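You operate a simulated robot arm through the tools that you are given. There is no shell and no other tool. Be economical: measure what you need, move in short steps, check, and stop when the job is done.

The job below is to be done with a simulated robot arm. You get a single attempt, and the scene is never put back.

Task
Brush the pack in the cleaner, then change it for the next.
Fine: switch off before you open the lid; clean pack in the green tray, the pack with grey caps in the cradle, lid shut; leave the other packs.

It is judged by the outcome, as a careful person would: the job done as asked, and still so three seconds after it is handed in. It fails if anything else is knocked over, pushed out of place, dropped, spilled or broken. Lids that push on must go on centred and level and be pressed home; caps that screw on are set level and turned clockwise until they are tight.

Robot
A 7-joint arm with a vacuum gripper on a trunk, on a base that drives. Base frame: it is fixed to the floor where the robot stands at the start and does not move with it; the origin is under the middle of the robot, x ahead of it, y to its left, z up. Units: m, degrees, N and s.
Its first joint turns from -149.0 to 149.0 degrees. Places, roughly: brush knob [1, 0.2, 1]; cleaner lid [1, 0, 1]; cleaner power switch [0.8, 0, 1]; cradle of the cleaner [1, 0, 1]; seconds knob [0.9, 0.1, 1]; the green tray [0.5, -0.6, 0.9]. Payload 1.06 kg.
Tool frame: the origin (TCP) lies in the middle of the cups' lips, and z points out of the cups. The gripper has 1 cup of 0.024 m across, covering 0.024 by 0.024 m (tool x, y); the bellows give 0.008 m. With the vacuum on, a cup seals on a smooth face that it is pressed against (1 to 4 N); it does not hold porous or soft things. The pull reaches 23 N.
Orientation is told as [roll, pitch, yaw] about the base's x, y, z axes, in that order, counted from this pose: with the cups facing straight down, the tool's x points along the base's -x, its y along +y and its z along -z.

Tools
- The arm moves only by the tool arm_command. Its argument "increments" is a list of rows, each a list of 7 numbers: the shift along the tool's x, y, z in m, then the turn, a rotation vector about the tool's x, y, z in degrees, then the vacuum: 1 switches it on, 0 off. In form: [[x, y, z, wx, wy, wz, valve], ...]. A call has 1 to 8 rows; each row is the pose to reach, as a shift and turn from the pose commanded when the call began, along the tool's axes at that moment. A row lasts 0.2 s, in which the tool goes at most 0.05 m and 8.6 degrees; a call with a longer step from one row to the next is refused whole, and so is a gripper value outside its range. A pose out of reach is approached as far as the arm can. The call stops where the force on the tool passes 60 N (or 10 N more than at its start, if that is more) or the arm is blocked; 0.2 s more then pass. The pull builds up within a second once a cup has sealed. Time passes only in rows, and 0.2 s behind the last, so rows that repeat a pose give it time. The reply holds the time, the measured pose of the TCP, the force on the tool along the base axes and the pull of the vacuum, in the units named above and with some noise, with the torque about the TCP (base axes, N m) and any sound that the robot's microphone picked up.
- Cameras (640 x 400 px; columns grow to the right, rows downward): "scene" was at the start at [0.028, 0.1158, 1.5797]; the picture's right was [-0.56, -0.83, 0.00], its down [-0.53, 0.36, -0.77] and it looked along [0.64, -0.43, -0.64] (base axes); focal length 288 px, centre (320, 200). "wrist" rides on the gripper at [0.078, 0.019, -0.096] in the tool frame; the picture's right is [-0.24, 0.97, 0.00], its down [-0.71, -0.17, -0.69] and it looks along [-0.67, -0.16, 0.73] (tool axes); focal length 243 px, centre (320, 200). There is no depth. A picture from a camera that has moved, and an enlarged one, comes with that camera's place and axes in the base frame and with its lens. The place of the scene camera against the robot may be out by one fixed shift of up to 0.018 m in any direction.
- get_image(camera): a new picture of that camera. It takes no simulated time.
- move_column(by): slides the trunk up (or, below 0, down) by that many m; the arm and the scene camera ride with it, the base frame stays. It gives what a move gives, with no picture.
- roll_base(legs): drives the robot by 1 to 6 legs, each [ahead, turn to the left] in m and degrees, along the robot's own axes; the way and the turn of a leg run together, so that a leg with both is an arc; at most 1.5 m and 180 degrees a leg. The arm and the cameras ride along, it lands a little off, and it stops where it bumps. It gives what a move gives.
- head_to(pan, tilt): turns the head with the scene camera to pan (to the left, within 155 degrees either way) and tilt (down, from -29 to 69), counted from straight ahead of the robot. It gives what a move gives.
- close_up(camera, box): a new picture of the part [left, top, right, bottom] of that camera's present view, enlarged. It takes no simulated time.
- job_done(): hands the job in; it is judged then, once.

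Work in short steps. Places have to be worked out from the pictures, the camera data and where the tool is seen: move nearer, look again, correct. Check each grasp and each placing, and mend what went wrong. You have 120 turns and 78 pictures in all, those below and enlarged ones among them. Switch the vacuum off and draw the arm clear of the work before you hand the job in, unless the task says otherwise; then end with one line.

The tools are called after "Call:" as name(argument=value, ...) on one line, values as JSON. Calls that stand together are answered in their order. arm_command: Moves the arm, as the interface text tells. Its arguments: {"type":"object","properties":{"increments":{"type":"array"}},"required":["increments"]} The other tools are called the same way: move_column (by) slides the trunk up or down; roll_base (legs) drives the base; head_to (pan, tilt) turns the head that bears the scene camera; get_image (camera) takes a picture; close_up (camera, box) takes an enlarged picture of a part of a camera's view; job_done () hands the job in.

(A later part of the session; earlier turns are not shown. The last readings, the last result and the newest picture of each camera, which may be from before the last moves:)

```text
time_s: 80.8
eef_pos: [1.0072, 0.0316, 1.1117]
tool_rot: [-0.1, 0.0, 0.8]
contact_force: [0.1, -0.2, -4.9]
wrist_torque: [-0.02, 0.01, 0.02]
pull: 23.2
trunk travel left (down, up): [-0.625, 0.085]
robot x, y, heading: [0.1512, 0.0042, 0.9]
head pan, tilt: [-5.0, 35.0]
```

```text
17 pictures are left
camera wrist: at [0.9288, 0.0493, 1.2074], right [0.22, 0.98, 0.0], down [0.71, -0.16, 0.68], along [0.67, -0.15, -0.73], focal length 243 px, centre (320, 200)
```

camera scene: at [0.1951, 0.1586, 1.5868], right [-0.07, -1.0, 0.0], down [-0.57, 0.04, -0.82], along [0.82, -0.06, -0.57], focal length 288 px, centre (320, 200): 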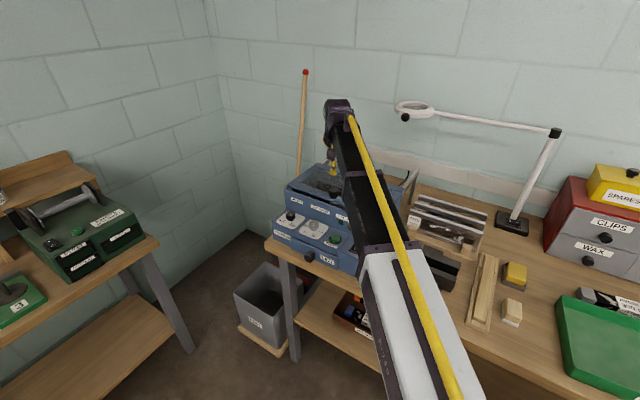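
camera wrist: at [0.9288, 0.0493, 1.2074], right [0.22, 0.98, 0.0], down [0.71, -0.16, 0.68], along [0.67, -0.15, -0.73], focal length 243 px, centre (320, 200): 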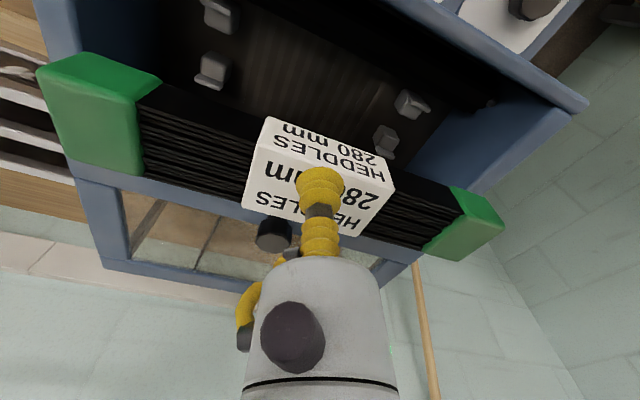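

Firmly held (4.9 N weight). The green tray centre is ≈ (0.474, −0.629) with its long side parallel to the pack. I carry the pack back over the bench edge and then to the tray.

Call:
arm_command(increments=[[0.02, -0.01, -0.01, 0, 0, 0, 1], [0.055, -0.026, -0.02, 0, 0, 0, 1], [0.09, -0.043, -0.02, 0, 0, 0, 1], [0.125, -0.06, -0.02, 0, 0, 0, 1], [0.16, -0.077, -0.02, 0, 0, 0, 1], [0.195, -0.094, -0.02, 0, 0, 0, 1], [0.23, -0.111, -0.02, 0, 0, 0, 1], [0.257, -0.13, -0.02, 0, 0, 0, 1]])

Call:
arm_command(increments=[[0.015, -0.03, 0, 0, 0, 0, 1], [0.035, -0.068, 0, 0, 0, 0, 1], [0.055, -0.105, 0, 0, 0, 0, 1], [0.075, -0.143, 0, 0, 0, 0, 1], [0.095, -0.18, 0, 0, 0, 0, 1], [0.115, -0.218, 0, 0, 0, 0, 1], [0.135, -0.256, 0, 0, 0, 0, 1], [0.15, -0.285, 0, 0, 0, 0, 1]])

Call:
arm_command(increments=[[0.015, -0.03, 0, 0, 0, 0, 1], [0.035, -0.068, 0, 0, 0, 0, 1], [0.055, -0.105, 0, 0, 0, 0, 1], [0.075, -0.143, 0, 0, 0, 0, 1], [0.09, -0.17, 0, 0, 0, 0, 1], [0.09, -0.17, 0, 0, 0, 0, 1]])

Call:
get_image(camera="wrist")

```text
time_s: 82.5
eef_pos: [0.7512, -0.1036, 1.1315]
tool_rot: [0.0, -0.1, 0.8]
contact_force: [0.1, 0.4, -3.7]
wrist_torque: [0.03, 0.03, 0.01]
pull: 23.3
trunk travel left (down, up): [-0.625, 0.085]
robot x, y, heading: [0.148, 0.0007, 0.9]
head pan, tilt: [-5.0, 35.0]
```

```text
time_s: 84.3
eef_pos: [0.6078, -0.39, 1.1327]
tool_rot: [0.1, 0.0, 0.8]
contact_force: [1.0, 1.0, -4.4]
wrist_torque: [-0.02, 0.05, -0.02]
pull: 22.5
trunk travel left (down, up): [-0.625, 0.085]
robot x, y, heading: [0.1528, 0.0043, 1.0]
head pan, tilt: [-5.0, 35.0]
```

```text
time_s: 85.8
eef_pos: [0.5188, -0.5622, 1.1329]
tool_rot: [-0.1, 0.0, 0.8]
contact_force: [-0.1, -0.1, -3.8]
wrist_torque: [0.03, 0.04, 0.03]
pull: 22.9
trunk travel left (down, up): [-0.625, 0.085]
robot x, y, heading: [0.1536, 0.0, 0.7]
head pan, tilt: [-5.0, 35.0]
```

```text
16 pictures are left
camera wrist: at [0.4408, -0.5436, 1.2284], right [0.22, 0.98, 0.0], down [0.71, -0.16, 0.68], along [0.67, -0.15, -0.73], focal length 243 px, centre (320, 200)
```

wrist: 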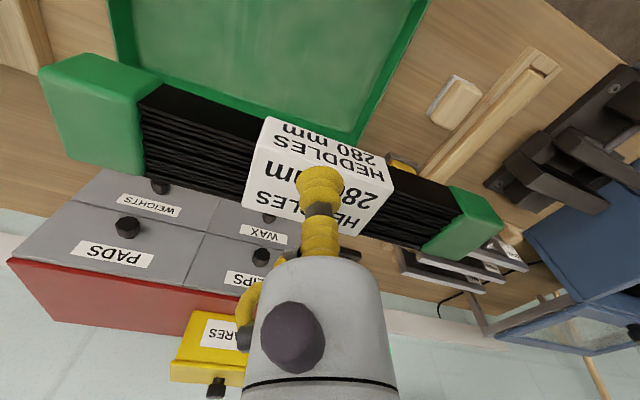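

Tray corners measured: centre ≈ (0.471, −0.62). I move over it and lower to z ≈ 0.95.

Call:
arm_command(increments=[[0.024, -0.029, 0, 0, 0, 0, 1], [0.048, -0.058, 0.01, 0, 0, 0, 1], [0.048, -0.058, 0.045, 0, 0, 0, 1], [0.048, -0.058, 0.085, 0, 0, 0, 1], [0.048, -0.058, 0.125, 0, 0, 0, 1], [0.048, -0.058, 0.16, 0, 0, 0, 1], [0.048, -0.058, 0.18, 0, 0, 0, 1]])

Call:
get_image(camera="wrist")

```text
time_s: 87.3
eef_pos: [0.4728, -0.6198, 0.9529]
tool_rot: [0.0, 0.0, 0.8]
contact_force: [-0.3, 0.6, -4.3]
wrist_torque: [0.0, 0.03, -0.03]
pull: 22.6
trunk travel left (down, up): [-0.625, 0.085]
robot x, y, heading: [0.1513, -0.0009, 1.0]
head pan, tilt: [-5.0, 35.0]
```

```text
15 pictures are left
camera wrist: at [0.3939, -0.602, 1.048], right [0.22, 0.98, 0.0], down [0.71, -0.16, 0.68], along [0.67, -0.15, -0.73], focal length 243 px, centre (320, 200)
```

wrist: 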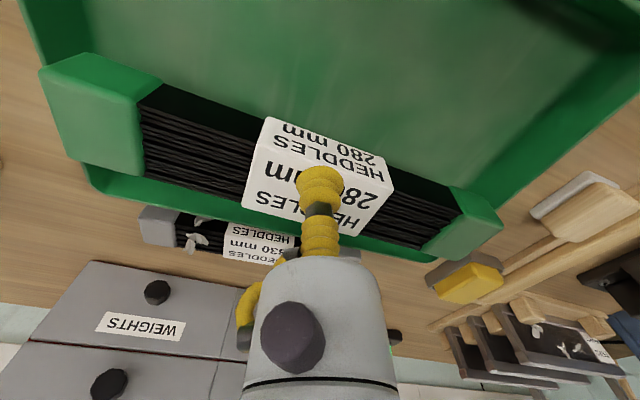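

Pack is 0.244 long, tray 0.307 — it fits; I shift 8 mm in +y and lower gently until it bears.

Call:
arm_command(increments=[[0, 0.008, 0.01, 0, 0, 0, 1], [0, 0.008, 0.02, 0, 0, 0, 1], [0, 0.008, 0.027, 0, 0, 0, 1], [0, 0.008, 0.032, 0, 0, 0, 1], [0, 0.008, 0.036, 0, 0, 0, 1]])

```text
time_s: 88.5
eef_pos: [0.4708, -0.6114, 0.9161]
tool_rot: [0.0, 0.1, 0.9]
contact_force: [0.9, 0.1, -3.6]
wrist_torque: [0.02, 0.08, 0.01]
pull: 22.9
trunk travel left (down, up): [-0.625, 0.085]
robot x, y, heading: [0.146, -0.0006, 0.8]
head pan, tilt: [-5.0, 35.0]
```

Call:
arm_command(increments=[[0, 0, 0.003, 0, 0, 0, 1], [0, 0, 0.006, 0, 0, 0, 1], [0, 0, 0.009, 0, 0, 0, 1], [0, 0, 0.009, 0, 0, 0, 1]])

```text
time_s: 89.5
eef_pos: [0.4719, -0.6128, 0.906]
tool_rot: [0.0, 0.0, 0.8]
contact_force: [0.2, 0.0, -4.4]
wrist_torque: [0.0, 0.04, -0.01]
pull: 22.9
trunk travel left (down, up): [-0.625, 0.085]
robot x, y, heading: [0.1519, 0.0012, 0.7]
head pan, tilt: [-5.0, 35.0]
```

Call:
arm_command(increments=[[0, 0, 0.003, 0, 0, 0, 1], [0, 0, 0.006, 0, 0, 0, 1], [0, 0, 0.009, 0, 0, 0, 1], [0, 0, 0.009, 0, 0, 0, 1]])

```text
time_s: 90.5
eef_pos: [0.4703, -0.6108, 0.8975]
tool_rot: [0.0, 0.1, 0.8]
contact_force: [0.3, 0.5, -4.2]
wrist_torque: [0.03, 0.07, 0.0]
pull: 22.8
trunk travel left (down, up): [-0.625, 0.085]
robot x, y, heading: [0.154, 0.0016, 0.7]
head pan, tilt: [-5.0, 35.0]
```

Call:
arm_command(increments=[[0, 0, 0.003, 0, 0, 0, 1], [0, 0, 0.006, 0, 0, 0, 1], [0, 0, 0.009, 0, 0, 0, 1], [0, 0, 0.012, 0, 0, 0, 1], [0, 0, 0.012, 0, 0, 0, 1]])

```text
time_s: 91.8
eef_pos: [0.4698, -0.6115, 0.8868]
tool_rot: [-0.1, -0.1, 0.8]
contact_force: [0.0, -3.1, 17.5]
wrist_torque: [0.03, -0.06, 0.04]
pull: 22.9
trunk travel left (down, up): [-0.625, 0.085]
robot x, y, heading: [0.153, 0.0008, 0.9]
head pan, tilt: [-5.0, 35.0]
```

It rests in the tray. Vacuum off, wait, then rise and look toward the grey-capped pack.

Call:
arm_command(increments=[[0, 0, -0.003, 0, 0, 0, 0], [0, 0, -0.003, 0, 0, 0, 0], [0, 0, -0.003, 0, 0, 0, 0], [0, 0, -0.015, 0, 0, 0, 0], [0, 0, -0.055, 0, 0, 0, 0], [0, -0.04, -0.085, 0, 0, 0, 0], [-0.02, -0.08, -0.085, 0, 0, 0, 0]])

Call:
get_image(camera="wrist")

```text
time_s: 93.3
eef_pos: [0.4928, -0.6912, 0.9701]
tool_rot: [0.0, 0.0, 0.8]
contact_force: [0.4, 0.0, -0.9]
wrist_torque: [0.02, -0.02, 0.03]
pull: 0.0
trunk travel left (down, up): [-0.625, 0.085]
robot x, y, heading: [0.1527, -0.0013, 0.9]
head pan, tilt: [-5.0, 35.0]
```

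```text
14 pictures are left
camera wrist: at [0.4153, -0.6726, 1.0663], right [0.22, 0.98, 0.0], down [0.71, -0.16, 0.68], along [0.67, -0.15, -0.73], focal length 243 px, centre (320, 200)
```

wrist: 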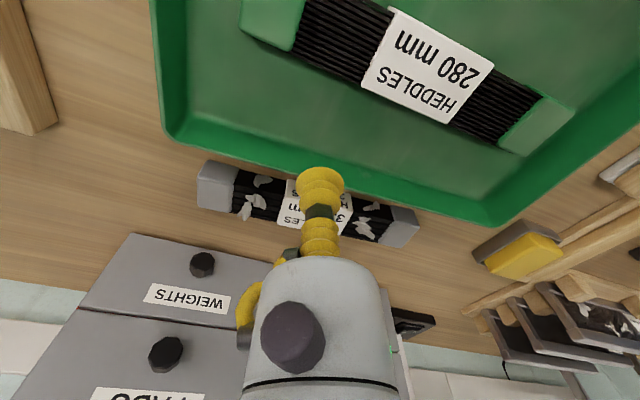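

Clean pack lies well in the tray. Grey-capped pack centre ≈ (0.591, −0.717), top ≈ 0.885. I move above it.

Call:
arm_command(increments=[[-0.033, -0.009, 0, 0, 0, 0, 0], [-0.066, -0.018, 0, 0, 0, 0, 0], [-0.0976, -0.0274, 0.005, 0, 0, 0, 0], [-0.0976, -0.0274, 0.04, 0, 0, 0, 0], [-0.0976, -0.0274, 0.065, 0, 0, 0, 0]])

Call:
close_up(camera="wrist", box=[160, 60, 480, 260])

```text
time_s: 94.5
eef_pos: [0.5912, -0.7168, 0.9063]
tool_rot: [0.1, 0.0, 0.8]
contact_force: [-0.8, -0.2, -0.2]
wrist_torque: [0.04, -0.01, 0.01]
pull: 0.0
trunk travel left (down, up): [-0.625, 0.085]
robot x, y, heading: [0.151, -0.0039, 0.8]
head pan, tilt: [-5.0, 35.0]
```

```text
2.00 times, centred on (320, 160) of wrist
camera zoom: at [0.5121, -0.6993, 1.0016], right [0.22, 0.98, 0.0], down [0.71, -0.16, 0.69], along [0.67, -0.15, -0.73], focal length 485 px, centre (320, 280)
```

zoom: 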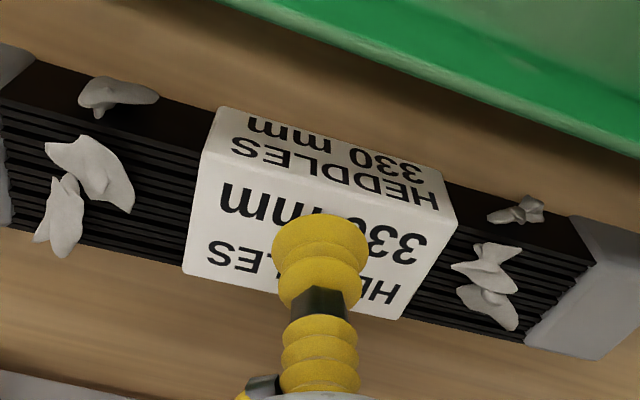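

Label top centre is about (0.602, −0.722); I shift 11 mm and go down with vacuum.

Call:
arm_command(increments=[[-0.0108, -0.0053, 0.006, 0, 0, 0, 1], [-0.0108, -0.0053, 0.014, 0, 0, 0, 1], [-0.0108, -0.0053, 0.018, 0, 0, 0, 1], [-0.0108, -0.0053, 0.021, 0, 0, 0, 1], [-0.0108, -0.0053, 0.023, 0, 0, 0, 1], [-0.0108, -0.0053, 0.025, 0, 0, 0, 1], [-0.0108, -0.0053, 0.025, 0, 0, 0, 1]])

```text
time_s: 96.2
eef_pos: [0.6007, -0.7232, 0.8832]
tool_rot: [-0.2, -0.1, 0.8]
contact_force: [0.9, 0.6, 19.0]
wrist_torque: [0.02, 0.01, -0.07]
pull: 23.3
trunk travel left (down, up): [-0.625, 0.085]
robot x, y, heading: [0.1519, 0.0019, 0.9]
head pan, tilt: [-5.0, 35.0]
```

Sealed. I lift and check how it hangs.

Call:
arm_command(increments=[[0, 0, -0.005, 0, 0, 0, 1], [0, 0, -0.015, 0, 0, 0, 1], [0, 0, -0.035, 0, 0, 0, 1], [0, 0, -0.07, 0, 0, 0, 1], [0, 0, -0.11, 0, 0, 0, 1], [0, 0, -0.15, 0, 0, 0, 1], [0, 0, -0.19, 0, 0, 0, 1], [0, 0, -0.23, 0, 0, 0, 1]])

Call:
arm_command(increments=[[0, 0.02, -0.015, 0, 0, 0, 1], [0, 0.05, -0.018, 0, 0, 0, 1], [0, 0.09, -0.018, 0, 0, 0, 1], [0, 0.13, -0.018, 0, 0, 0, 1], [0, 0.17, -0.018, 0, 0, 0, 1], [0, 0.21, -0.018, 0, 0, 0, 1], [0, 0.25, -0.018, 0, 0, 0, 1], [0, 0.28, -0.018, 0, 0, 0, 1]])

Call:
get_image(camera="wrist")

```text
time_s: 98.0
eef_pos: [0.5991, -0.7221, 1.1098]
tool_rot: [0.1, 0.0, 0.8]
contact_force: [0.3, 1.0, -4.4]
wrist_torque: [-0.01, -0.01, 0.02]
pull: 22.5
trunk travel left (down, up): [-0.625, 0.085]
robot x, y, heading: [0.1516, 0.0026, 1.0]
head pan, tilt: [-5.0, 35.0]
```

```text
time_s: 99.8
eef_pos: [0.5971, -0.4429, 1.128]
tool_rot: [0.0, 0.1, 0.8]
contact_force: [0.2, -0.9, -4.5]
wrist_torque: [0.03, 0.0, -0.01]
pull: 22.9
trunk travel left (down, up): [-0.625, 0.085]
robot x, y, heading: [0.1497, 0.0024, 0.6]
head pan, tilt: [-5.0, 35.0]
```

```text
12 pictures are left
camera wrist: at [0.5184, -0.4236, 1.2235], right [0.22, 0.98, 0.0], down [0.71, -0.16, 0.68], along [0.67, -0.15, -0.73], focal length 243 px, centre (320, 200)
```

wrist: 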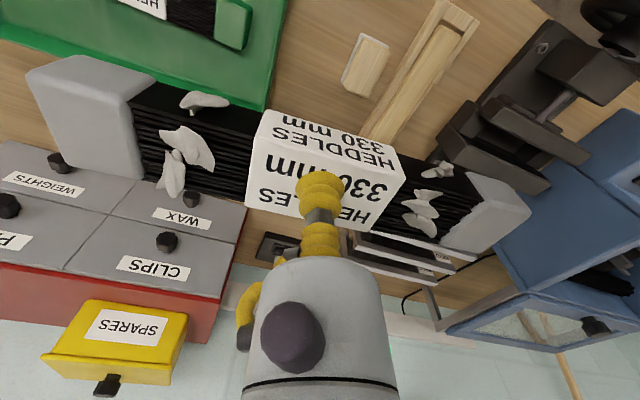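

It hangs fine, but turned about +6° relative to how the green pack hung, so I will turn the tool −6.5° when placing. Carry it back toward the cleaner by the same path.

Call:
arm_command(increments=[[-0.0108, 0.0237, 0, 0, 0, 0, 1], [-0.0293, 0.0644, 0, 0, 0, 0, 1], [-0.0485, 0.1068, 0, 0, 0, 0, 1], [-0.0678, 0.1492, 0, 0, 0, 0, 1], [-0.087, 0.1915, 0, 0, 0, 0, 1], [-0.1063, 0.2339, 0, 0, 0, 0, 1], [-0.1255, 0.2763, 0, 0, 0, 0, 1], [-0.1432, 0.3153, 0, 0, 0, 0, 1]])

Call:
arm_command(increments=[[-0.021, 0.012, 0, 0, 0, 1.5, 1], [-0.054, 0.031, 0, 0, 0, 3, 1], [-0.09, 0.052, 0, 0, 0, 4.5, 1], [-0.126, 0.073, 0, 0, 0, 6.5, 1], [-0.162, 0.094, 0, 0, 0, 6.5, 1], [-0.198, 0.115, 0, 0, 0, 6.5, 1], [-0.233, 0.136, 0, 0, 0, 6.5, 1], [-0.255, 0.149, 0, 0, 0, 6.5, 1]])

Call:
get_image(camera="wrist")

```text
time_s: 101.5
eef_pos: [0.7384, -0.1261, 1.1278]
tool_rot: [0.0, 0.0, 0.7]
contact_force: [-0.8, -0.2, -5.0]
wrist_torque: [0.03, -0.01, 0.03]
pull: 23.2
trunk travel left (down, up): [-0.625, 0.085]
robot x, y, heading: [0.1499, 0.0044, 0.7]
head pan, tilt: [-5.0, 35.0]
```

```text
time_s: 103.3
eef_pos: [0.9896, 0.0282, 1.1272]
tool_rot: [-0.1, 0.1, -5.7]
contact_force: [0.3, 0.7, -4.2]
wrist_torque: [0.05, -0.02, 0.0]
pull: 23.3
trunk travel left (down, up): [-0.625, 0.085]
robot x, y, heading: [0.1487, 0.001, 0.7]
head pan, tilt: [-5.0, 35.0]
```

```text
11 pictures are left
camera wrist: at [0.9141, 0.0553, 1.2225], right [0.33, 0.94, 0.0], down [0.69, -0.24, 0.68], along [0.65, -0.23, -0.73], focal length 243 px, centre (320, 200)
```

wrist: 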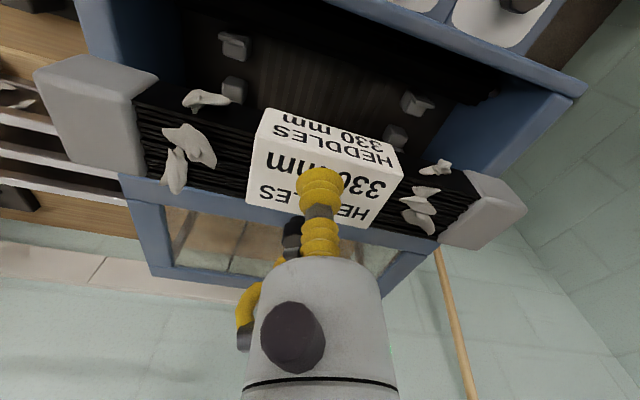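

Pack axis (54.6°) now matches the cradle tabs (54.2°), cradle centre ≈ (1.0065, 0.030). I centre over it and lower to just above the tabs.

Call:
arm_command(increments=[[-0.0083, 0.0017, 0, 0, 0, 0, 1], [-0.0166, 0.0035, 0.005, 0, 0, 0, 1], [-0.0166, 0.0035, 0.03, 0, 0, 0, 1], [-0.0166, 0.0035, 0.06, 0, 0, 0, 1], [-0.0166, 0.0035, 0.09, 0, 0, 0, 1], [-0.0166, 0.0035, 0.11, 0, 0, 0, 1], [-0.0166, 0.0035, 0.115, 0, 0, 0, 1]])

Call:
get_image(camera="wrist")

```text
time_s: 105.0
eef_pos: [1.0064, 0.0299, 1.0128]
tool_rot: [-0.1, 0.0, -5.7]
contact_force: [0.0, -0.4, -4.2]
wrist_torque: [-0.03, 0.03, -0.02]
pull: 22.8
trunk travel left (down, up): [-0.625, 0.085]
robot x, y, heading: [0.1498, 0.0019, 0.8]
head pan, tilt: [-5.0, 35.0]
```

```text
10 pictures are left
camera wrist: at [0.9307, 0.0569, 1.1087], right [0.33, 0.94, 0.0], down [0.69, -0.24, 0.68], along [0.65, -0.23, -0.73], focal length 243 px, centre (320, 200)
```

wrist: 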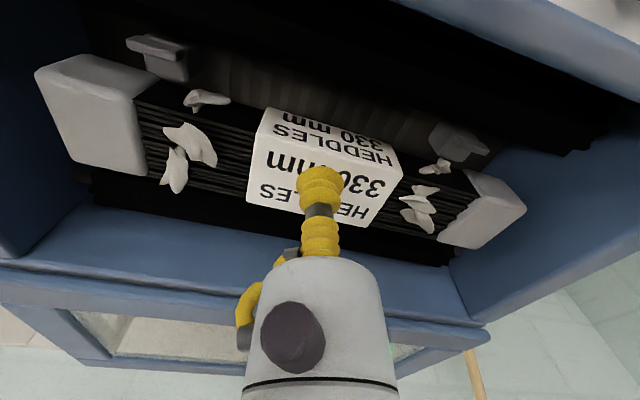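

Well lined up between the tabs. I lower in small steps.

Call:
arm_command(increments=[[0, 0, 0.005, 0, 0, 0, 1], [0, 0, 0.01, 0, 0, 0, 1], [0, 0, 0.015, 0, 0, 0, 1], [0, 0, 0.02, 0, 0, 0, 1], [0, 0, 0.024, 0, 0, 0, 1]])

```text
time_s: 106.2
eef_pos: [1.0062, 0.03, 0.992]
tool_rot: [-0.1, -0.2, -5.7]
contact_force: [2.9, 2.2, 6.9]
wrist_torque: [-0.18, 0.2, -0.07]
pull: 23.4
trunk travel left (down, up): [-0.625, 0.085]
robot x, y, heading: [0.1536, 0.0007, 0.5]
head pan, tilt: [-5.0, 35.0]
```

Contact ~5 mm early. I look closely at the tabs.

Call:
close_up(camera="wrist", box=[20, 10, 560, 290])

```text
1.19 times, centred on (290, 150) of wrist
camera zoom: at [0.9293, 0.0568, 1.0873], right [0.33, 0.94, 0.0], down [0.69, -0.24, 0.69], along [0.65, -0.23, -0.73], focal length 288 px, centre (356, 259)
```

zoom: 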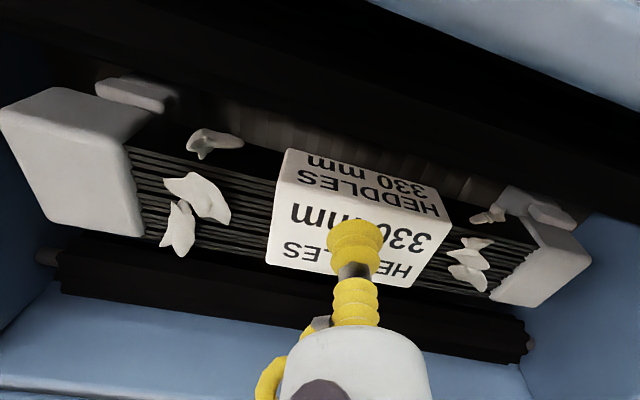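

Tabs look straddled correctly; the torque suggests the left end merely touches first (slight hang). I lower a few mm more and watch.

Call:
arm_command(increments=[[0, 0, 0.001, 0, 0, 0, 1], [0, 0, 0.0025, 0, 0, 0, 1], [0, 0, 0.004, 0, 0, 0, 1], [0, 0, 0.004, 0, 0, 0, 1]])

```text
time_s: 107.2
eef_pos: [1.0057, 0.0289, 0.9864]
tool_rot: [0.0, -0.1, -5.8]
contact_force: [4.5, 4.7, 15.8]
wrist_torque: [-0.2, 0.27, 0.05]
pull: 22.9
trunk travel left (down, up): [-0.625, 0.085]
robot x, y, heading: [0.1538, 0.0044, 0.8]
head pan, tilt: [-5.0, 35.0]
```

Force pushes the pack toward +axis; I relieve it by 4 mm along the axis at this height.

Call:
arm_command(increments=[[-0.001, 0.0017, -0.001, 0, 0, 0, 1], [-0.002, 0.0035, -0.001, 0, 0, 0, 1], [-0.002, 0.0035, 0, 0, 0, 0, 1], [-0.002, 0.0035, 0.001, 0, 0, 0, 1]])

```text
time_s: 108.2
eef_pos: [1.0071, 0.0304, 0.9871]
tool_rot: [0.0, -0.1, -5.7]
contact_force: [-1.8, -2.7, 9.3]
wrist_torque: [-0.08, 0.04, -0.05]
pull: 23.7
trunk travel left (down, up): [-0.625, 0.085]
robot x, y, heading: [0.152, 0.0022, 0.8]
head pan, tilt: [-5.0, 35.0]
```

Torque is now small: both ends bear. I release and look.

Call:
arm_command(increments=[[0, 0, -0.002, 0, 0, 0, 0], [0, 0, -0.002, 0, 0, 0, 0], [0, 0, -0.004, 0, 0, 0, 0], [0, 0, -0.02, 0, 0, 0, 0], [0, 0, -0.06, 0, 0, 0, 0], [0.03, 0, -0.1, 0, 0, 0, 0], [0.07, -0.01, -0.13, 0, 0, 0, 0]])

Call:
get_image(camera="wrist")

```text
refused: row 7 steps farther than a row can; nothing moved
```

```text
8 pictures are left
camera wrist: at [0.931, 0.0587, 1.0819], right [0.33, 0.94, 0.0], down [0.69, -0.24, 0.69], along [0.65, -0.23, -0.73], focal length 243 px, centre (320, 200)
```

wrist: 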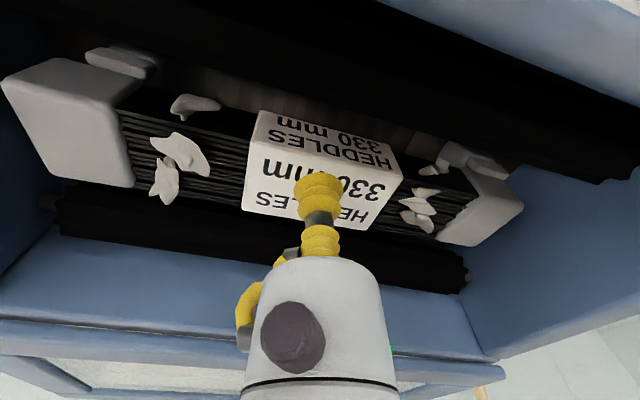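

Refused for a long step; I repeat with smaller ones.

Call:
arm_command(increments=[[0, 0, -0.002, 0, 0, 0, 0], [0, 0, -0.002, 0, 0, 0, 0], [0, 0, -0.004, 0, 0, 0, 0], [0, 0, -0.02, 0, 0, 0, 0], [0, 0, -0.06, 0, 0, 0, 0], [0.02, 0, -0.1, 0, 0, 0, 0], [0.05, -0.01, -0.13, 0, 0, 0, 0], [0.08, -0.02, -0.14, 0, 0, 0, 0]])

Call:
close_up(camera="wrist", box=[160, 40, 480, 240])

```text
time_s: 110.0
eef_pos: [0.9251, 0.0186, 1.1251]
tool_rot: [0.1, 0.0, -5.7]
contact_force: [0.7, -0.2, -0.4]
wrist_torque: [0.02, 0.01, -0.02]
pull: 0.0
trunk travel left (down, up): [-0.625, 0.085]
robot x, y, heading: [0.1531, 0.0017, 0.9]
head pan, tilt: [-5.0, 35.0]
```

```text
2.00 times, centred on (320, 140) of wrist
camera zoom: at [0.8492, 0.0467, 1.2209], right [0.33, 0.94, 0.0], down [0.69, -0.24, 0.68], along [0.65, -0.23, -0.73], focal length 485 px, centre (320, 320)
```

zoom: 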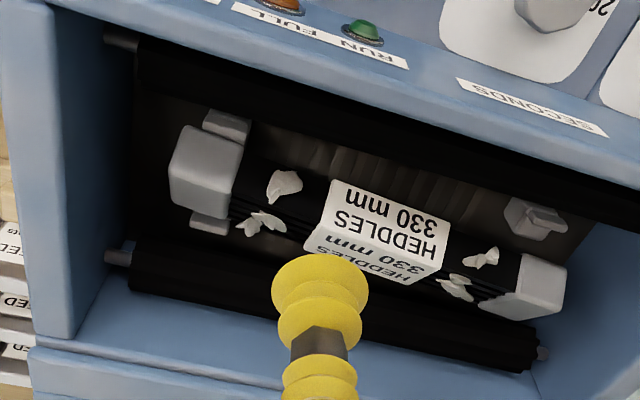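

I need a closer look whether the pack sits flat; enlarge.

Call:
close_up(camera="wrist", box=[235, 80, 395, 180])

```text
4.00 times, centred on (315, 130) of wrist
camera zoom: at [0.8492, 0.0467, 1.2209], right [0.33, 0.94, 0.0], down [0.69, -0.24, 0.68], along [0.65, -0.23, -0.73], focal length 970 px, centre (340, 480)
```

zoom: 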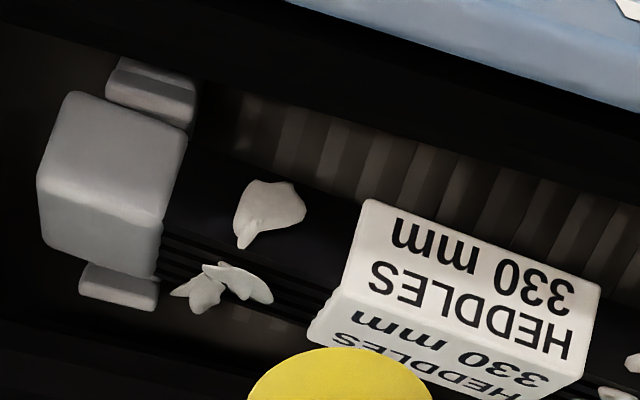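

The pack rolled back by ~20°: its front edge is perched on the front tabs' flared tips. I'll come over the raised front edge vertically, press it down lightly with a small backward drag so it drops between the tabs.

Call:
arm_command(increments=[[-0.035, 0.007, 0.01, 0, 0, 0, 0], [-0.07, 0.0145, 0.03, 0, 0, 0, 0], [-0.0767, 0.0161, 0.07, 0, 0, 0, 0], [-0.0767, 0.0161, 0.1, 0, 0, 0, 0], [-0.0767, 0.0161, 0.115, 0, 0, 0, 0]])

Call:
arm_command(increments=[[0, 0, 0.005, 0, 0, 0, 0], [0, 0, 0.01, 0, 0, 0, 0], [0, 0, 0.014, 0, 0, 0, 0]])

```text
time_s: 111.2
eef_pos: [1.0042, 0.0299, 1.0103]
tool_rot: [0.0, 0.0, -5.7]
contact_force: [-0.6, 0.4, 0.4]
wrist_torque: [-0.02, 0.01, 0.0]
pull: 0.0
trunk travel left (down, up): [-0.625, 0.085]
robot x, y, heading: [0.149, 0.0021, 0.6]
head pan, tilt: [-5.0, 35.0]
```

```text
time_s: 112.0
eef_pos: [1.0038, 0.0268, 0.9966]
tool_rot: [0.0, 0.0, -5.8]
contact_force: [-1.3, -0.8, 2.0]
wrist_torque: [-0.01, -0.01, 0.0]
pull: 0.0
trunk travel left (down, up): [-0.625, 0.085]
robot x, y, heading: [0.1532, 0.0039, 0.5]
head pan, tilt: [-5.0, 35.0]
```

Touching the ridge at 2 N, as judged. Press down with a small backward drag.

Call:
arm_command(increments=[[-0.0009, -0.0005, 0.003, 0, 0, 0, 0], [-0.0026, -0.0015, 0.006, 0, 0, 0, 0], [-0.0043, -0.0025, 0.009, 0, 0, 0, 0], [-0.0043, -0.0025, 0.011, 0, 0, 0, 0]])

```text
time_s: 113.0
eef_pos: [1.0085, 0.0249, 0.9889]
tool_rot: [0.0, -0.2, -5.7]
contact_force: [-1.7, 0.6, 21.4]
wrist_torque: [0.13, 0.01, -0.06]
pull: 0.0
trunk travel left (down, up): [-0.625, 0.085]
robot x, y, heading: [0.1523, 0.0032, 0.7]
head pan, tilt: [-5.0, 35.0]
```

21 N. I ease to light contact with vacuum on: a seal would tell me the top is now flat.

Call:
arm_command(increments=[[0, 0, -0.002, 0, 0, 0, 1], [0, 0, -0.003, 0, 0, 0, 1], [0, 0, -0.003, 0, 0, 0, 1], [0, 0, -0.003, 0, 0, 0, 1], [0, 0, -0.003, 0, 0, 0, 1]])

```text
time_s: 114.2
eef_pos: [1.0076, 0.025, 0.9892]
tool_rot: [0.1, 0.0, -5.7]
contact_force: [-2.8, 0.6, 6.5]
wrist_torque: [0.06, -0.06, -0.07]
pull: 0.1
trunk travel left (down, up): [-0.625, 0.085]
robot x, y, heading: [0.1496, 0.0008, 0.6]
head pan, tilt: [-5.0, 35.0]
```

No seal. I look from here.

Call:
close_up(camera="wrist", box=[20, 10, 560, 290])

```text
1.19 times, centred on (290, 150) of wrist
camera zoom: at [0.9317, 0.0527, 1.0847], right [0.33, 0.94, 0.0], down [0.69, -0.24, 0.69], along [0.65, -0.23, -0.73], focal length 288 px, centre (356, 259)
```

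zoom: 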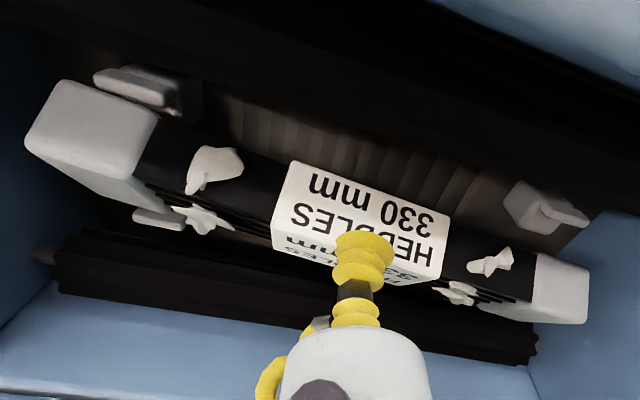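

The pack lies skewed: right end too far back (axis 49.5° vs cradle 54°) and rolled. Best remedy: push its right end's top-back edge toward the front, which both unrolls and unskews it. I rise, tilt the tool 25° and move behind the right end.

Call:
arm_command(increments=[[0, 0, -0.02, 0, 0, 0, 0], [0, 0, -0.06, 0, 0, 0, 0], [-0.005, 0.003, -0.1, 0, 0, 0, 0], [-0.035, 0.018, -0.1, 4.1, -7.2, 0, 0], [-0.065, 0.033, -0.1, 8.3, -14.5, 0, 0], [-0.0944, 0.0475, -0.1, 12.4, -21.7, 0, 0], [-0.0944, 0.0475, -0.06, 12.4, -21.7, 0, 0]])

Call:
get_image(camera="wrist")

```text
time_s: 115.8
eef_pos: [1.1103, 0.0643, 1.0471]
tool_rot: [-13.0, -21.6, -3.1]
contact_force: [0.1, 0.3, 0.7]
wrist_torque: [0.01, -0.02, -0.03]
pull: 0.2
trunk travel left (down, up): [-0.625, 0.085]
robot x, y, heading: [0.1536, 0.0014, 1.0]
head pan, tilt: [-5.0, 35.0]
```

```text
4 pictures are left
camera wrist: at [1.0058, 0.1105, 1.1017], right [0.35, 0.93, -0.12], down [0.4, -0.03, 0.92], along [0.85, -0.37, -0.38], focal length 243 px, centre (320, 200)
```

wrist: 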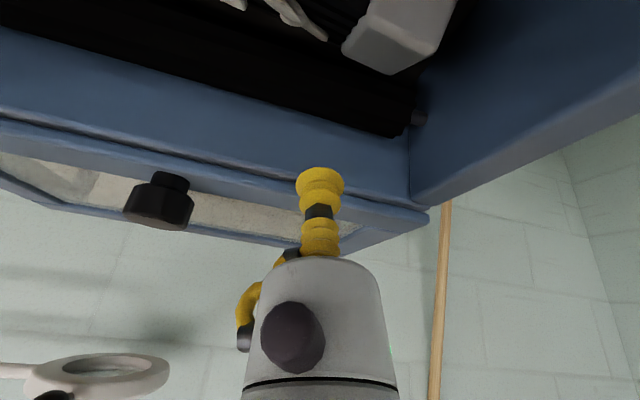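

Position is right: behind the right cap (its back edge at n≈+0.04 m). I lower the cup behind it.

Call:
arm_command(increments=[[0.0128, 0.0074, 0.0317, 0, 0, 0, 0], [0.022, 0.0126, 0.0544, 0, 0, 0, 0], [0.0257, 0.0147, 0.0634, 0, 0, 0, 0]])

```text
time_s: 116.5
eef_pos: [1.1082, 0.0649, 0.9788]
tool_rot: [-13.0, -21.6, -3.2]
contact_force: [-1.6, 1.4, 4.2]
wrist_torque: [0.01, 0.02, 0.04]
pull: 0.0
trunk travel left (down, up): [-0.625, 0.085]
robot x, y, heading: [0.1516, 0.0027, 0.9]
head pan, tilt: [-5.0, 35.0]
```

Light touch on the roller at 0.979; I rise 2 mm and push frontward step by step.

Call:
arm_command(increments=[[0.0056, 0.0032, -0.0052, 0, 0, 0, 0], [0.0103, 0.0059, -0.0077, 0, 0, 0, 0], [0.0135, 0.0077, -0.0094, 0, 0, 0, 0], [0.0166, 0.0095, -0.0111, 0, 0, 0, 0]])

```text
time_s: 117.5
eef_pos: [1.0972, 0.0715, 0.9845]
tool_rot: [-13.3, -22.1, -3.1]
contact_force: [4.3, -2.3, 12.1]
wrist_torque: [0.55, 1.47, 0.03]
pull: 0.1
trunk travel left (down, up): [-0.625, 0.085]
robot x, y, heading: [0.15, -0.0003, 0.3]
head pan, tilt: [-5.0, 35.0]
stopped in row 4: the force on the tool passed its limit at 65 N (the readings are from after the stop); the commanded pose is now the measured one
```

The wrist camera housing met the front rim. I reduce the tilt to ~12° in place (raises the camera) before pushing on.

Call:
arm_command(increments=[[0, 0, -0.002, -2.1, 3.7, 0, 0], [0, 0, -0.002, -4.2, 7.5, 0, 0], [0, 0, -0.002, -6.4, 11.3, 0, 0]])

```text
time_s: 118.3
eef_pos: [1.094, 0.0725, 0.9847]
tool_rot: [-6.2, -10.7, -5.0]
contact_force: [-0.4, 0.1, 0.5]
wrist_torque: [-0.03, -0.03, 0.03]
pull: 0.1
trunk travel left (down, up): [-0.625, 0.085]
robot x, y, heading: [0.1536, 0.0049, 0.5]
head pan, tilt: [-5.0, 35.0]
```

Free now. I step back 1 cm, lower 1 cm, and push frontward again.

Call:
arm_command(increments=[[-0.0085, -0.0049, 0.0021, 0, 0, 0, 0], [-0.0065, -0.0038, 0.0129, 0, 0, 0, 0], [-0.002, -0.0013, 0.0118, 0, 0, 0, 0], [0.002, 0.0011, 0.0108, 0, 0, 0, 0], [0.0054, 0.003, 0.01, 0, 0, 0, 0]])

```text
time_s: 119.5
eef_pos: [1.0915, 0.0744, 0.9745]
tool_rot: [-6.2, -10.7, -5.2]
contact_force: [0.4, 0.5, 0.1]
wrist_torque: [-0.02, 0.0, 0.0]
pull: 0.0
trunk travel left (down, up): [-0.625, 0.085]
robot x, y, heading: [0.1512, 0.0003, 0.3]
head pan, tilt: [-5.0, 35.0]
```

No resistance yet; continue frontward to where the flat pack's back should be (n≈0.03).

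Call:
arm_command(increments=[[0.0034, 0.0019, -0.0008, 0, 0, 0, 0], [0.0068, 0.0039, -0.0017, 0, 0, 0, 0], [0.0102, 0.0058, -0.0025, 0, 0, 0, 0]])

```text
time_s: 120.3
eef_pos: [1.0825, 0.0818, 0.9747]
tool_rot: [-6.3, -10.7, -5.1]
contact_force: [1.5, -0.5, 1.3]
wrist_torque: [0.04, 0.02, -0.02]
pull: 0.0
trunk travel left (down, up): [-0.625, 0.085]
robot x, y, heading: [0.1531, 0.0022, 0.6]
head pan, tilt: [-5.0, 35.0]
```

Just touching at n≈0.032, where a flat pack's back would be. I rise and look again.

Call:
arm_command(increments=[[-0.0072, -0.0041, -0.0391, 0, 0, 0, 0], [-0.0144, -0.0082, -0.0782, 0, 0, 0, 0], [0.0183, -0.0272, -0.1014, -1.5, 2.6, 0, 0], [0.051, -0.0461, -0.1247, -3, 5.2, 0, 0], [0.0838, -0.0651, -0.1479, -4.5, 7.8, 0, 0], [0.1165, -0.084, -0.1711, -6, 10.4, 0, 0]])

Call:
close_up(camera="wrist", box=[160, 30, 480, 230])

```text
time_s: 121.7
eef_pos: [0.9247, 0.0301, 1.1289]
tool_rot: [-0.2, -0.3, -5.6]
contact_force: [-0.5, 0.1, 0.0]
wrist_torque: [0.0, -0.02, -0.05]
pull: 0.1
trunk travel left (down, up): [-0.625, 0.085]
robot x, y, heading: [0.1512, 0.003, 0.4]
head pan, tilt: [-5.0, 35.0]
```

```text
2.00 times, centred on (320, 130) of wrist
camera zoom: at [0.8488, 0.0575, 1.2244], right [0.33, 0.94, 0.0], down [0.68, -0.24, 0.69], along [0.65, -0.23, -0.72], focal length 485 px, centre (320, 340)
```

zoom: 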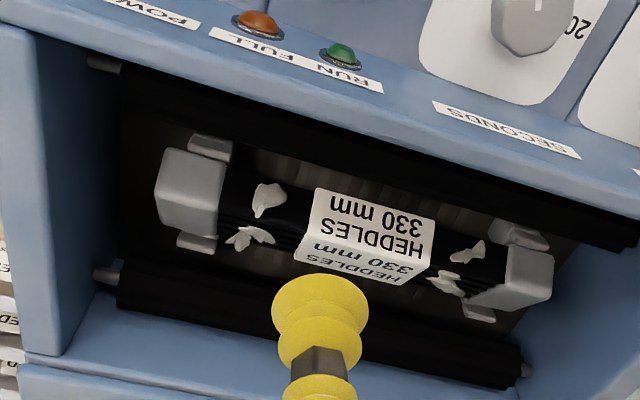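

Skew is cured: both caps sit between their tabs, but it's still rolled back. I'll press on the top face and drag toward the front, which rolls it flat; vacuum on, so a seal will tell when it is flat.

Call:
arm_command(increments=[[-0.045, 0.001, 0.01, 0, 0, 0, 0], [-0.0902, 0.0026, 0.02, 0, 0, 0, 0], [-0.0902, 0.0026, 0.065, 0, 0, 0, 0], [-0.0902, 0.0026, 0.11, 0, 0, 0, 0], [-0.0902, 0.0026, 0.131, 0, 0, 0, 0]])

Call:
arm_command(increments=[[0, 0, 0.004, 0, 0, 0, 0], [0, 0, 0.008, 0, 0, 0, 0], [0, 0, 0.011, 0, 0, 0, 0]])

```text
time_s: 122.9
eef_pos: [1.0178, 0.0238, 0.9972]
tool_rot: [-0.2, -0.3, -5.7]
contact_force: [-0.1, 0.0, 0.0]
wrist_torque: [0.03, -0.01, 0.03]
pull: 0.1
trunk travel left (down, up): [-0.625, 0.085]
robot x, y, heading: [0.1529, 0.001, 0.4]
head pan, tilt: [-5.0, 35.0]
```

```text
time_s: 123.7
eef_pos: [1.0184, 0.0231, 0.9884]
tool_rot: [-0.2, -0.5, -5.7]
contact_force: [-0.3, -0.2, 0.6]
wrist_torque: [0.01, -0.05, 0.0]
pull: 0.0
trunk travel left (down, up): [-0.625, 0.085]
robot x, y, heading: [0.1507, 0.004, 0.5]
head pan, tilt: [-5.0, 35.0]
```

First touch is at 0.988, close to the flat-seated height. I press slightly while dragging frontward, vacuum on.

Call:
arm_command(increments=[[0.002, 0.0012, 0.002, 0, 0, 0, 1], [0.005, 0.003, 0.004, 0, 0, 0, 1], [0.008, 0.0046, 0.005, 0, 0, 0, 1], [0.011, 0.0063, 0.005, 0, 0, 0, 1], [0.013, 0.0075, 0.005, 0, 0, 0, 1], [0.013, 0.0075, 0.005, 0, 0, 0, 1]])

```text
time_s: 125.1
eef_pos: [1.0087, 0.0319, 0.9855]
tool_rot: [-0.3, -0.9, -5.8]
contact_force: [29.2, -9.7, 48.2]
wrist_torque: [0.22, 0.54, -0.51]
pull: 0.1
trunk travel left (down, up): [-0.625, 0.085]
robot x, y, heading: [0.1511, -0.0008, 0.5]
head pan, tilt: [-5.0, 35.0]
```

Strong resistance; I ease up with the vacuum on to see whether it now seals.

Call:
arm_command(increments=[[-0.002, -0.001, -0.003, 0, 0, 0, 1], [-0.003, -0.0017, -0.004, 0, 0, 0, 1], [-0.003, -0.0017, -0.004, 0, 0, 0, 1], [-0.003, -0.0017, -0.004, 0, 0, 0, 1]])

```text
time_s: 126.1
eef_pos: [1.0088, 0.0307, 0.9848]
tool_rot: [-0.2, -0.3, -5.7]
contact_force: [10.3, -5.7, 14.2]
wrist_torque: [0.12, 0.11, -0.08]
pull: 0.0
trunk travel left (down, up): [-0.625, 0.085]
robot x, y, heading: [0.1532, 0.0033, 0.0]
head pan, tilt: [-5.0, 35.0]
```

I try to regrip: tilt the tool 18° to match the rolled top face and approach it along its normal with vacuum on.

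Call:
arm_command(increments=[[0, 0, -0.02, 0, 0, 0, 0], [-0.007, -0.005, -0.025, -4.5, 7.8, 0, 0], [-0.0141, -0.0105, -0.02, -8.9, 15.6, 0, 0], [-0.0141, -0.0105, -0.0135, -8.9, 15.6, 0, 1], [-0.0114, -0.009, -0.004, -8.9, 15.6, 0, 1], [-0.0103, -0.0084, -0.0002, -8.9, 15.6, 0, 1], [-0.0095, -0.0079, 0.0027, -8.9, 15.6, 0, 1], [-0.0095, -0.0079, 0.0027, -8.9, 15.6, 0, 1]])

```text
refused: row 2 steps farther than a row can; nothing moved
```

Too large a rotation in one row; I split it.

Call:
arm_command(increments=[[0, 0, -0.02, -2.9, 5.1, 0, 0], [-0.007, -0.005, -0.025, -5.9, 10.3, 0, 0], [-0.0141, -0.0105, -0.02, -8.9, 15.6, 0, 0], [-0.0141, -0.0105, -0.0135, -8.9, 15.6, 0, 1], [-0.0114, -0.009, -0.004, -8.9, 15.6, 0, 1], [-0.0103, -0.0084, -0.0002, -8.9, 15.6, 0, 1], [-0.0095, -0.0079, 0.0027, -8.9, 15.6, 0, 1], [-0.0095, -0.0079, 0.0027, -8.9, 15.6, 0, 1]])

```text
time_s: 127.9
eef_pos: [1.0182, 0.0214, 0.9837]
tool_rot: [8.9, 15.1, -4.4]
contact_force: [-0.7, -1.0, 0.0]
wrist_torque: [0.02, -0.03, 0.0]
pull: 0.1
trunk travel left (down, up): [-0.625, 0.085]
robot x, y, heading: [0.1545, 0.0015, 0.6]
head pan, tilt: [-5.0, 35.0]
```

No touch yet; advance along the tool axis in 2 mm steps.

Call:
arm_command(increments=[[0, 0, 0.002, 0, 0, 0, 1], [0, 0, 0.004, 0, 0, 0, 1], [0, 0, 0.006, 0, 0, 0, 1], [0, 0, 0.006, 0, 0, 0, 1], [0, 0, 0.006, 0, 0, 0, 1]])

```text
time_s: 129.1
eef_pos: [1.0168, 0.0225, 0.9785]
tool_rot: [8.9, 15.2, -4.5]
contact_force: [1.6, -1.4, 2.4]
wrist_torque: [0.03, 0.06, -0.01]
pull: 0.0
trunk travel left (down, up): [-0.625, 0.085]
robot x, y, heading: [0.151, -0.0015, 0.5]
head pan, tilt: [-5.0, 35.0]
```

Contact on the front lip only — the face is steeper. I tilt 7° more and press on slightly.

Call:
arm_command(increments=[[0, 0, 0, -1.7, 3.0, 0, 1], [0, 0, 0.001, -3.5, 6.1, 0, 1], [0, 0, 0.003, -3.5, 6.1, 0, 1], [0, 0, 0.004, -3.5, 6.1, 0, 1], [0, 0, 0.004, -3.5, 6.1, 0, 1], [0, 0, 0.004, -3.5, 6.1, 0, 1]])

```text
time_s: 130.5
eef_pos: [1.0184, 0.0229, 0.9734]
tool_rot: [12.8, 20.7, -3.5]
contact_force: [7.7, -1.0, -41.3]
wrist_torque: [0.9, -2.51, 0.17]
pull: 22.6
trunk travel left (down, up): [-0.625, 0.085]
robot x, y, heading: [0.1558, 0.0005, 0.5]
head pan, tilt: [-5.0, 35.0]
```

Sealed at 22.6 N, with strain. I relax upward slightly along the normal.

Call:
arm_command(increments=[[0, 0, -0.002, 0, 0, 0, 1], [0, 0, -0.005, 0, 0, 0, 1], [0, 0, -0.005, 0, 0, 0, 1]])

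```text
time_s: 131.0
eef_pos: [1.0187, 0.0231, 0.9732]
tool_rot: [12.7, 20.5, -3.7]
contact_force: [1.2, 3.1, -14.9]
wrist_torque: [-0.05, -0.34, -0.09]
pull: 22.6
trunk travel left (down, up): [-0.625, 0.085]
robot x, y, heading: [0.1549, -0.0002, 0.6]
head pan, tilt: [-5.0, 35.0]
stopped in row 2: the force on the tool passed its limit at 64 N (the readings are from after the stop); the commanded pose is now the measured one
```

The flange's rear edge is under the lid edge. With the pack sealed, I rotate the tool back to upright while moving frontward/up — this also rolls the pack flat — then check.

Call:
arm_command(increments=[[0.0035, 0.002, 0.0005, 2.0, -3.5, 0, 1], [0.0065, 0.0037, -0.0005, 4.0, -7.0, 0, 1], [0.009, 0.0052, -0.002, 6.0, -10.5, 0, 1], [0.0115, 0.0066, -0.0035, 8.0, -14.0, 0, 1], [0.0135, 0.0078, -0.005, 10.0, -17.5, 0, 1], [0.0155, 0.0089, -0.0061, 12.1, -21.2, 0, 1]])

```text
time_s: 132.4
eef_pos: [1.0057, 0.0319, 0.9853]
tool_rot: [0.0, -0.2, -5.8]
contact_force: [-0.7, 0.6, 2.6]
wrist_torque: [0.08, 0.19, 0.02]
pull: 22.8
trunk travel left (down, up): [-0.625, 0.085]
robot x, y, heading: [0.1544, 0.0022, 0.6]
head pan, tilt: [-5.0, 35.0]
```

Upright and still sealed. I lift the pack 4 cm clear and take a look to realign.

Call:
arm_command(increments=[[0, 0, -0.005, 0, 0, 0, 1], [0, 0, -0.012, 0, 0, 0, 1], [0, 0, -0.022, 0, 0, 0, 1], [0, 0, -0.035, 0, 0, 0, 1], [0, 0, -0.035, 0, 0, 0, 1]])

Call:
get_image(camera="wrist")

```text
time_s: 133.6
eef_pos: [1.0073, 0.0305, 1.021]
tool_rot: [0.0, -0.2, -5.8]
contact_force: [-0.1, -0.4, -3.1]
wrist_torque: [0.09, 0.07, -0.03]
pull: 22.7
trunk travel left (down, up): [-0.625, 0.085]
robot x, y, heading: [0.1505, 0.0031, 0.6]
head pan, tilt: [-5.0, 35.0]
```

```text
2 pictures are left
camera wrist: at [0.9308, 0.0579, 1.1165], right [0.33, 0.94, 0.0], down [0.68, -0.24, 0.69], along [0.65, -0.23, -0.73], focal length 243 px, centre (320, 200)
```

wrist: 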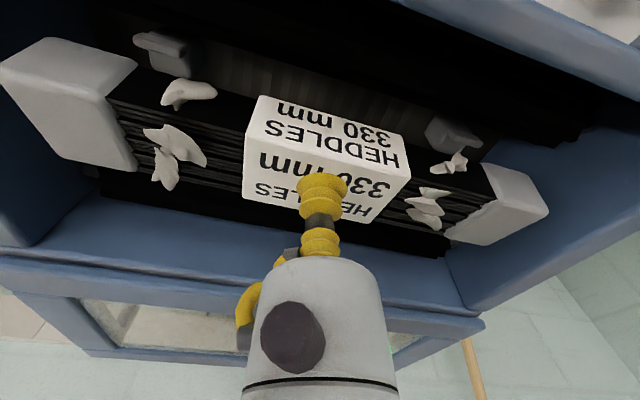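

Held again and fairly upright. I'll place it with force feedback: shift ~2 mm, lower to 0.995 first.

Call:
arm_command(increments=[[-0.0016, 0.0011, 0.008, 0, 0, 0, 1], [-0.0016, 0.0011, 0.016, 0, 0, 0, 1], [-0.0016, 0.0011, 0.022, 0, 0, 0, 1], [-0.0016, 0.0011, 0.026, 0, 0, 0, 1], [-0.0016, 0.0011, 0.026, 0, 0, 0, 1]])

Call:
arm_command(increments=[[0, 0, 0.002, 0, 0, 0, 1], [0, 0, 0.004, 0, 0, 0, 1], [0, 0, 0.006, 0, 0, 0, 1], [0, 0, 0.006, 0, 0, 0, 1]])

```text
time_s: 134.8
eef_pos: [1.0082, 0.0322, 0.9948]
tool_rot: [0.0, -0.2, -5.9]
contact_force: [0.9, 0.1, -3.6]
wrist_torque: [0.02, 0.08, 0.01]
pull: 23.1
trunk travel left (down, up): [-0.625, 0.085]
robot x, y, heading: [0.1521, -0.0001, 0.6]
head pan, tilt: [-5.0, 35.0]
```

```text
time_s: 135.8
eef_pos: [1.0081, 0.0318, 0.9896]
tool_rot: [0.1, -0.2, -5.9]
contact_force: [-0.4, 1.0, -3.7]
wrist_torque: [0.02, 0.09, -0.02]
pull: 22.9
trunk travel left (down, up): [-0.625, 0.085]
robot x, y, heading: [0.1547, 0.0026, 0.5]
head pan, tilt: [-5.0, 35.0]
```

No contact at 0.990 — already lower than the earlier snag. Continue.

Call:
arm_command(increments=[[0, 0, 0.0015, 0, 0, 0, 1], [0, 0, 0.003, 0, 0, 0, 1], [0, 0, 0.0045, 0, 0, 0, 1], [0, 0, 0.0045, 0, 0, 0, 1]])

```text
time_s: 136.8
eef_pos: [1.0082, 0.031, 0.9867]
tool_rot: [0.1, -0.4, -6.0]
contact_force: [12.1, 1.8, 19.8]
wrist_torque: [0.18, 0.37, -0.07]
pull: 23.5
trunk travel left (down, up): [-0.625, 0.085]
robot x, y, heading: [0.1553, 0.0008, 0.5]
head pan, tilt: [-5.0, 35.0]
```

Front tab pushes back (+n 9 N). I lift 2 mm, shift +3.5 mm backward, and lower again.

Call:
arm_command(increments=[[0, 0, -0.002, 0, 0, 0, 1], [-0.0036, 0.0003, -0.002, 0, 0, 0, 1], [-0.0036, 0.0003, 0, 0, 0, 0, 1], [-0.0036, 0.0003, 0.002, 0, 0, 0, 1], [-0.0036, 0.0003, 0.002, 0, 0, 0, 1]])

```text
time_s: 138.0
eef_pos: [1.0118, 0.0312, 0.9845]
tool_rot: [0.1, -0.3, -6.1]
contact_force: [3.2, -4.3, 15.3]
wrist_torque: [0.39, 0.32, -0.15]
pull: 23.4
trunk travel left (down, up): [-0.625, 0.085]
robot x, y, heading: [0.1545, 0.0019, 0.7]
head pan, tilt: [-5.0, 35.0]
```

Better; still front-loaded. Another 3 mm backward.

Call:
arm_command(increments=[[0, 0, -0.002, 0, 0, 0, 1], [-0.0026, -0.0015, -0.002, 0, 0, 0, 1], [-0.0026, -0.0015, 0, 0, 0, 0, 1], [-0.0026, -0.0015, 0.001, 0, 0, 0, 1], [-0.0026, -0.0015, 0.001, 0, 0, 0, 1]])

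```text
time_s: 139.2
eef_pos: [1.0147, 0.0303, 0.9827]
tool_rot: [0.1, -0.3, -5.9]
contact_force: [2.7, -1.1, 12.3]
wrist_torque: [0.28, 0.47, -0.21]
pull: 22.4
trunk travel left (down, up): [-0.625, 0.085]
robot x, y, heading: [0.1507, 0.0035, 0.6]
head pan, tilt: [-5.0, 35.0]
```

Height is down to 0.983 with side force nearly gone, but load still at the front; one more 3 mm step backward.

Call:
arm_command(increments=[[0, 0, -0.002, 0, 0, 0, 1], [-0.0026, -0.0015, -0.002, 0, 0, 0, 1], [-0.0026, -0.0015, 0, 0, 0, 0, 1], [-0.0026, -0.0015, 0, 0, 0, 0, 1]])

```text
time_s: 140.2
eef_pos: [1.0163, 0.0273, 0.9818]
tool_rot: [0.0, -0.3, -5.9]
contact_force: [3.6, 1.0, 3.1]
wrist_torque: [0.23, 0.25, -0.04]
pull: 23.3
trunk travel left (down, up): [-0.625, 0.085]
robot x, y, heading: [0.1512, -0.0018, 0.4]
head pan, tilt: [-5.0, 35.0]
```

Height 0.982 with light load — deep in the seat. I hold still, switch the vacuum off and wait long before rising.

Call:
arm_command(increments=[[0, 0, 0.002, 0, 0, 0, 0], [0, 0, 0.002, 0, 0, 0, 0], [0, 0, 0.002, 0, 0, 0, 0], [0, 0, 0.002, 0, 0, 0, 0], [0, 0, 0.001, 0, 0, 0, 0], [0, 0, -0.002, 0, 0, 0, 0], [0, 0, -0.005, 0, 0, 0, 0], [0, 0, -0.012, 0, 0, 0, 0]])

Call:
arm_command(increments=[[0, 0, -0.03, 0, 0, 0, 0], [0, 0, -0.07, 0, 0, 0, 0], [0.03, 0, -0.1, 0, 0, 0, 0], [0.065, 0, -0.13, 0, 0, 0, 0], [0.09, 0, -0.13, 0, 0, 0, 0]])

Call:
close_up(camera="wrist", box=[160, 30, 480, 230])

```text
time_s: 142.0
eef_pos: [1.0166, 0.0307, 0.9923]
tool_rot: [0.1, -0.2, -5.9]
contact_force: [0.6, -0.6, -0.1]
wrist_torque: [0.01, -0.01, -0.01]
pull: 0.0
trunk travel left (down, up): [-0.625, 0.085]
robot x, y, heading: [0.1554, -0.0021, 0.3]
head pan, tilt: [-5.0, 35.0]
```

```text
time_s: 143.2
eef_pos: [0.9282, 0.0372, 1.1216]
tool_rot: [0.0, -0.2, -5.9]
contact_force: [0.4, -0.3, -0.3]
wrist_torque: [0.0, -0.02, 0.01]
pull: 0.1
trunk travel left (down, up): [-0.625, 0.085]
robot x, y, heading: [0.1546, -0.0009, 0.5]
head pan, tilt: [-5.0, 35.0]
```

```text
2.00 times, centred on (320, 130) of wrist
camera zoom: at [0.8508, 0.065, 1.2175], right [0.33, 0.94, 0.0], down [0.68, -0.24, 0.69], along [0.65, -0.23, -0.73], focal length 485 px, centre (320, 340)
```

zoom: 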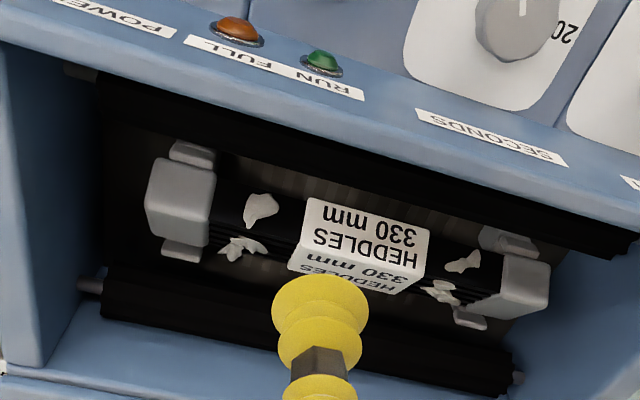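

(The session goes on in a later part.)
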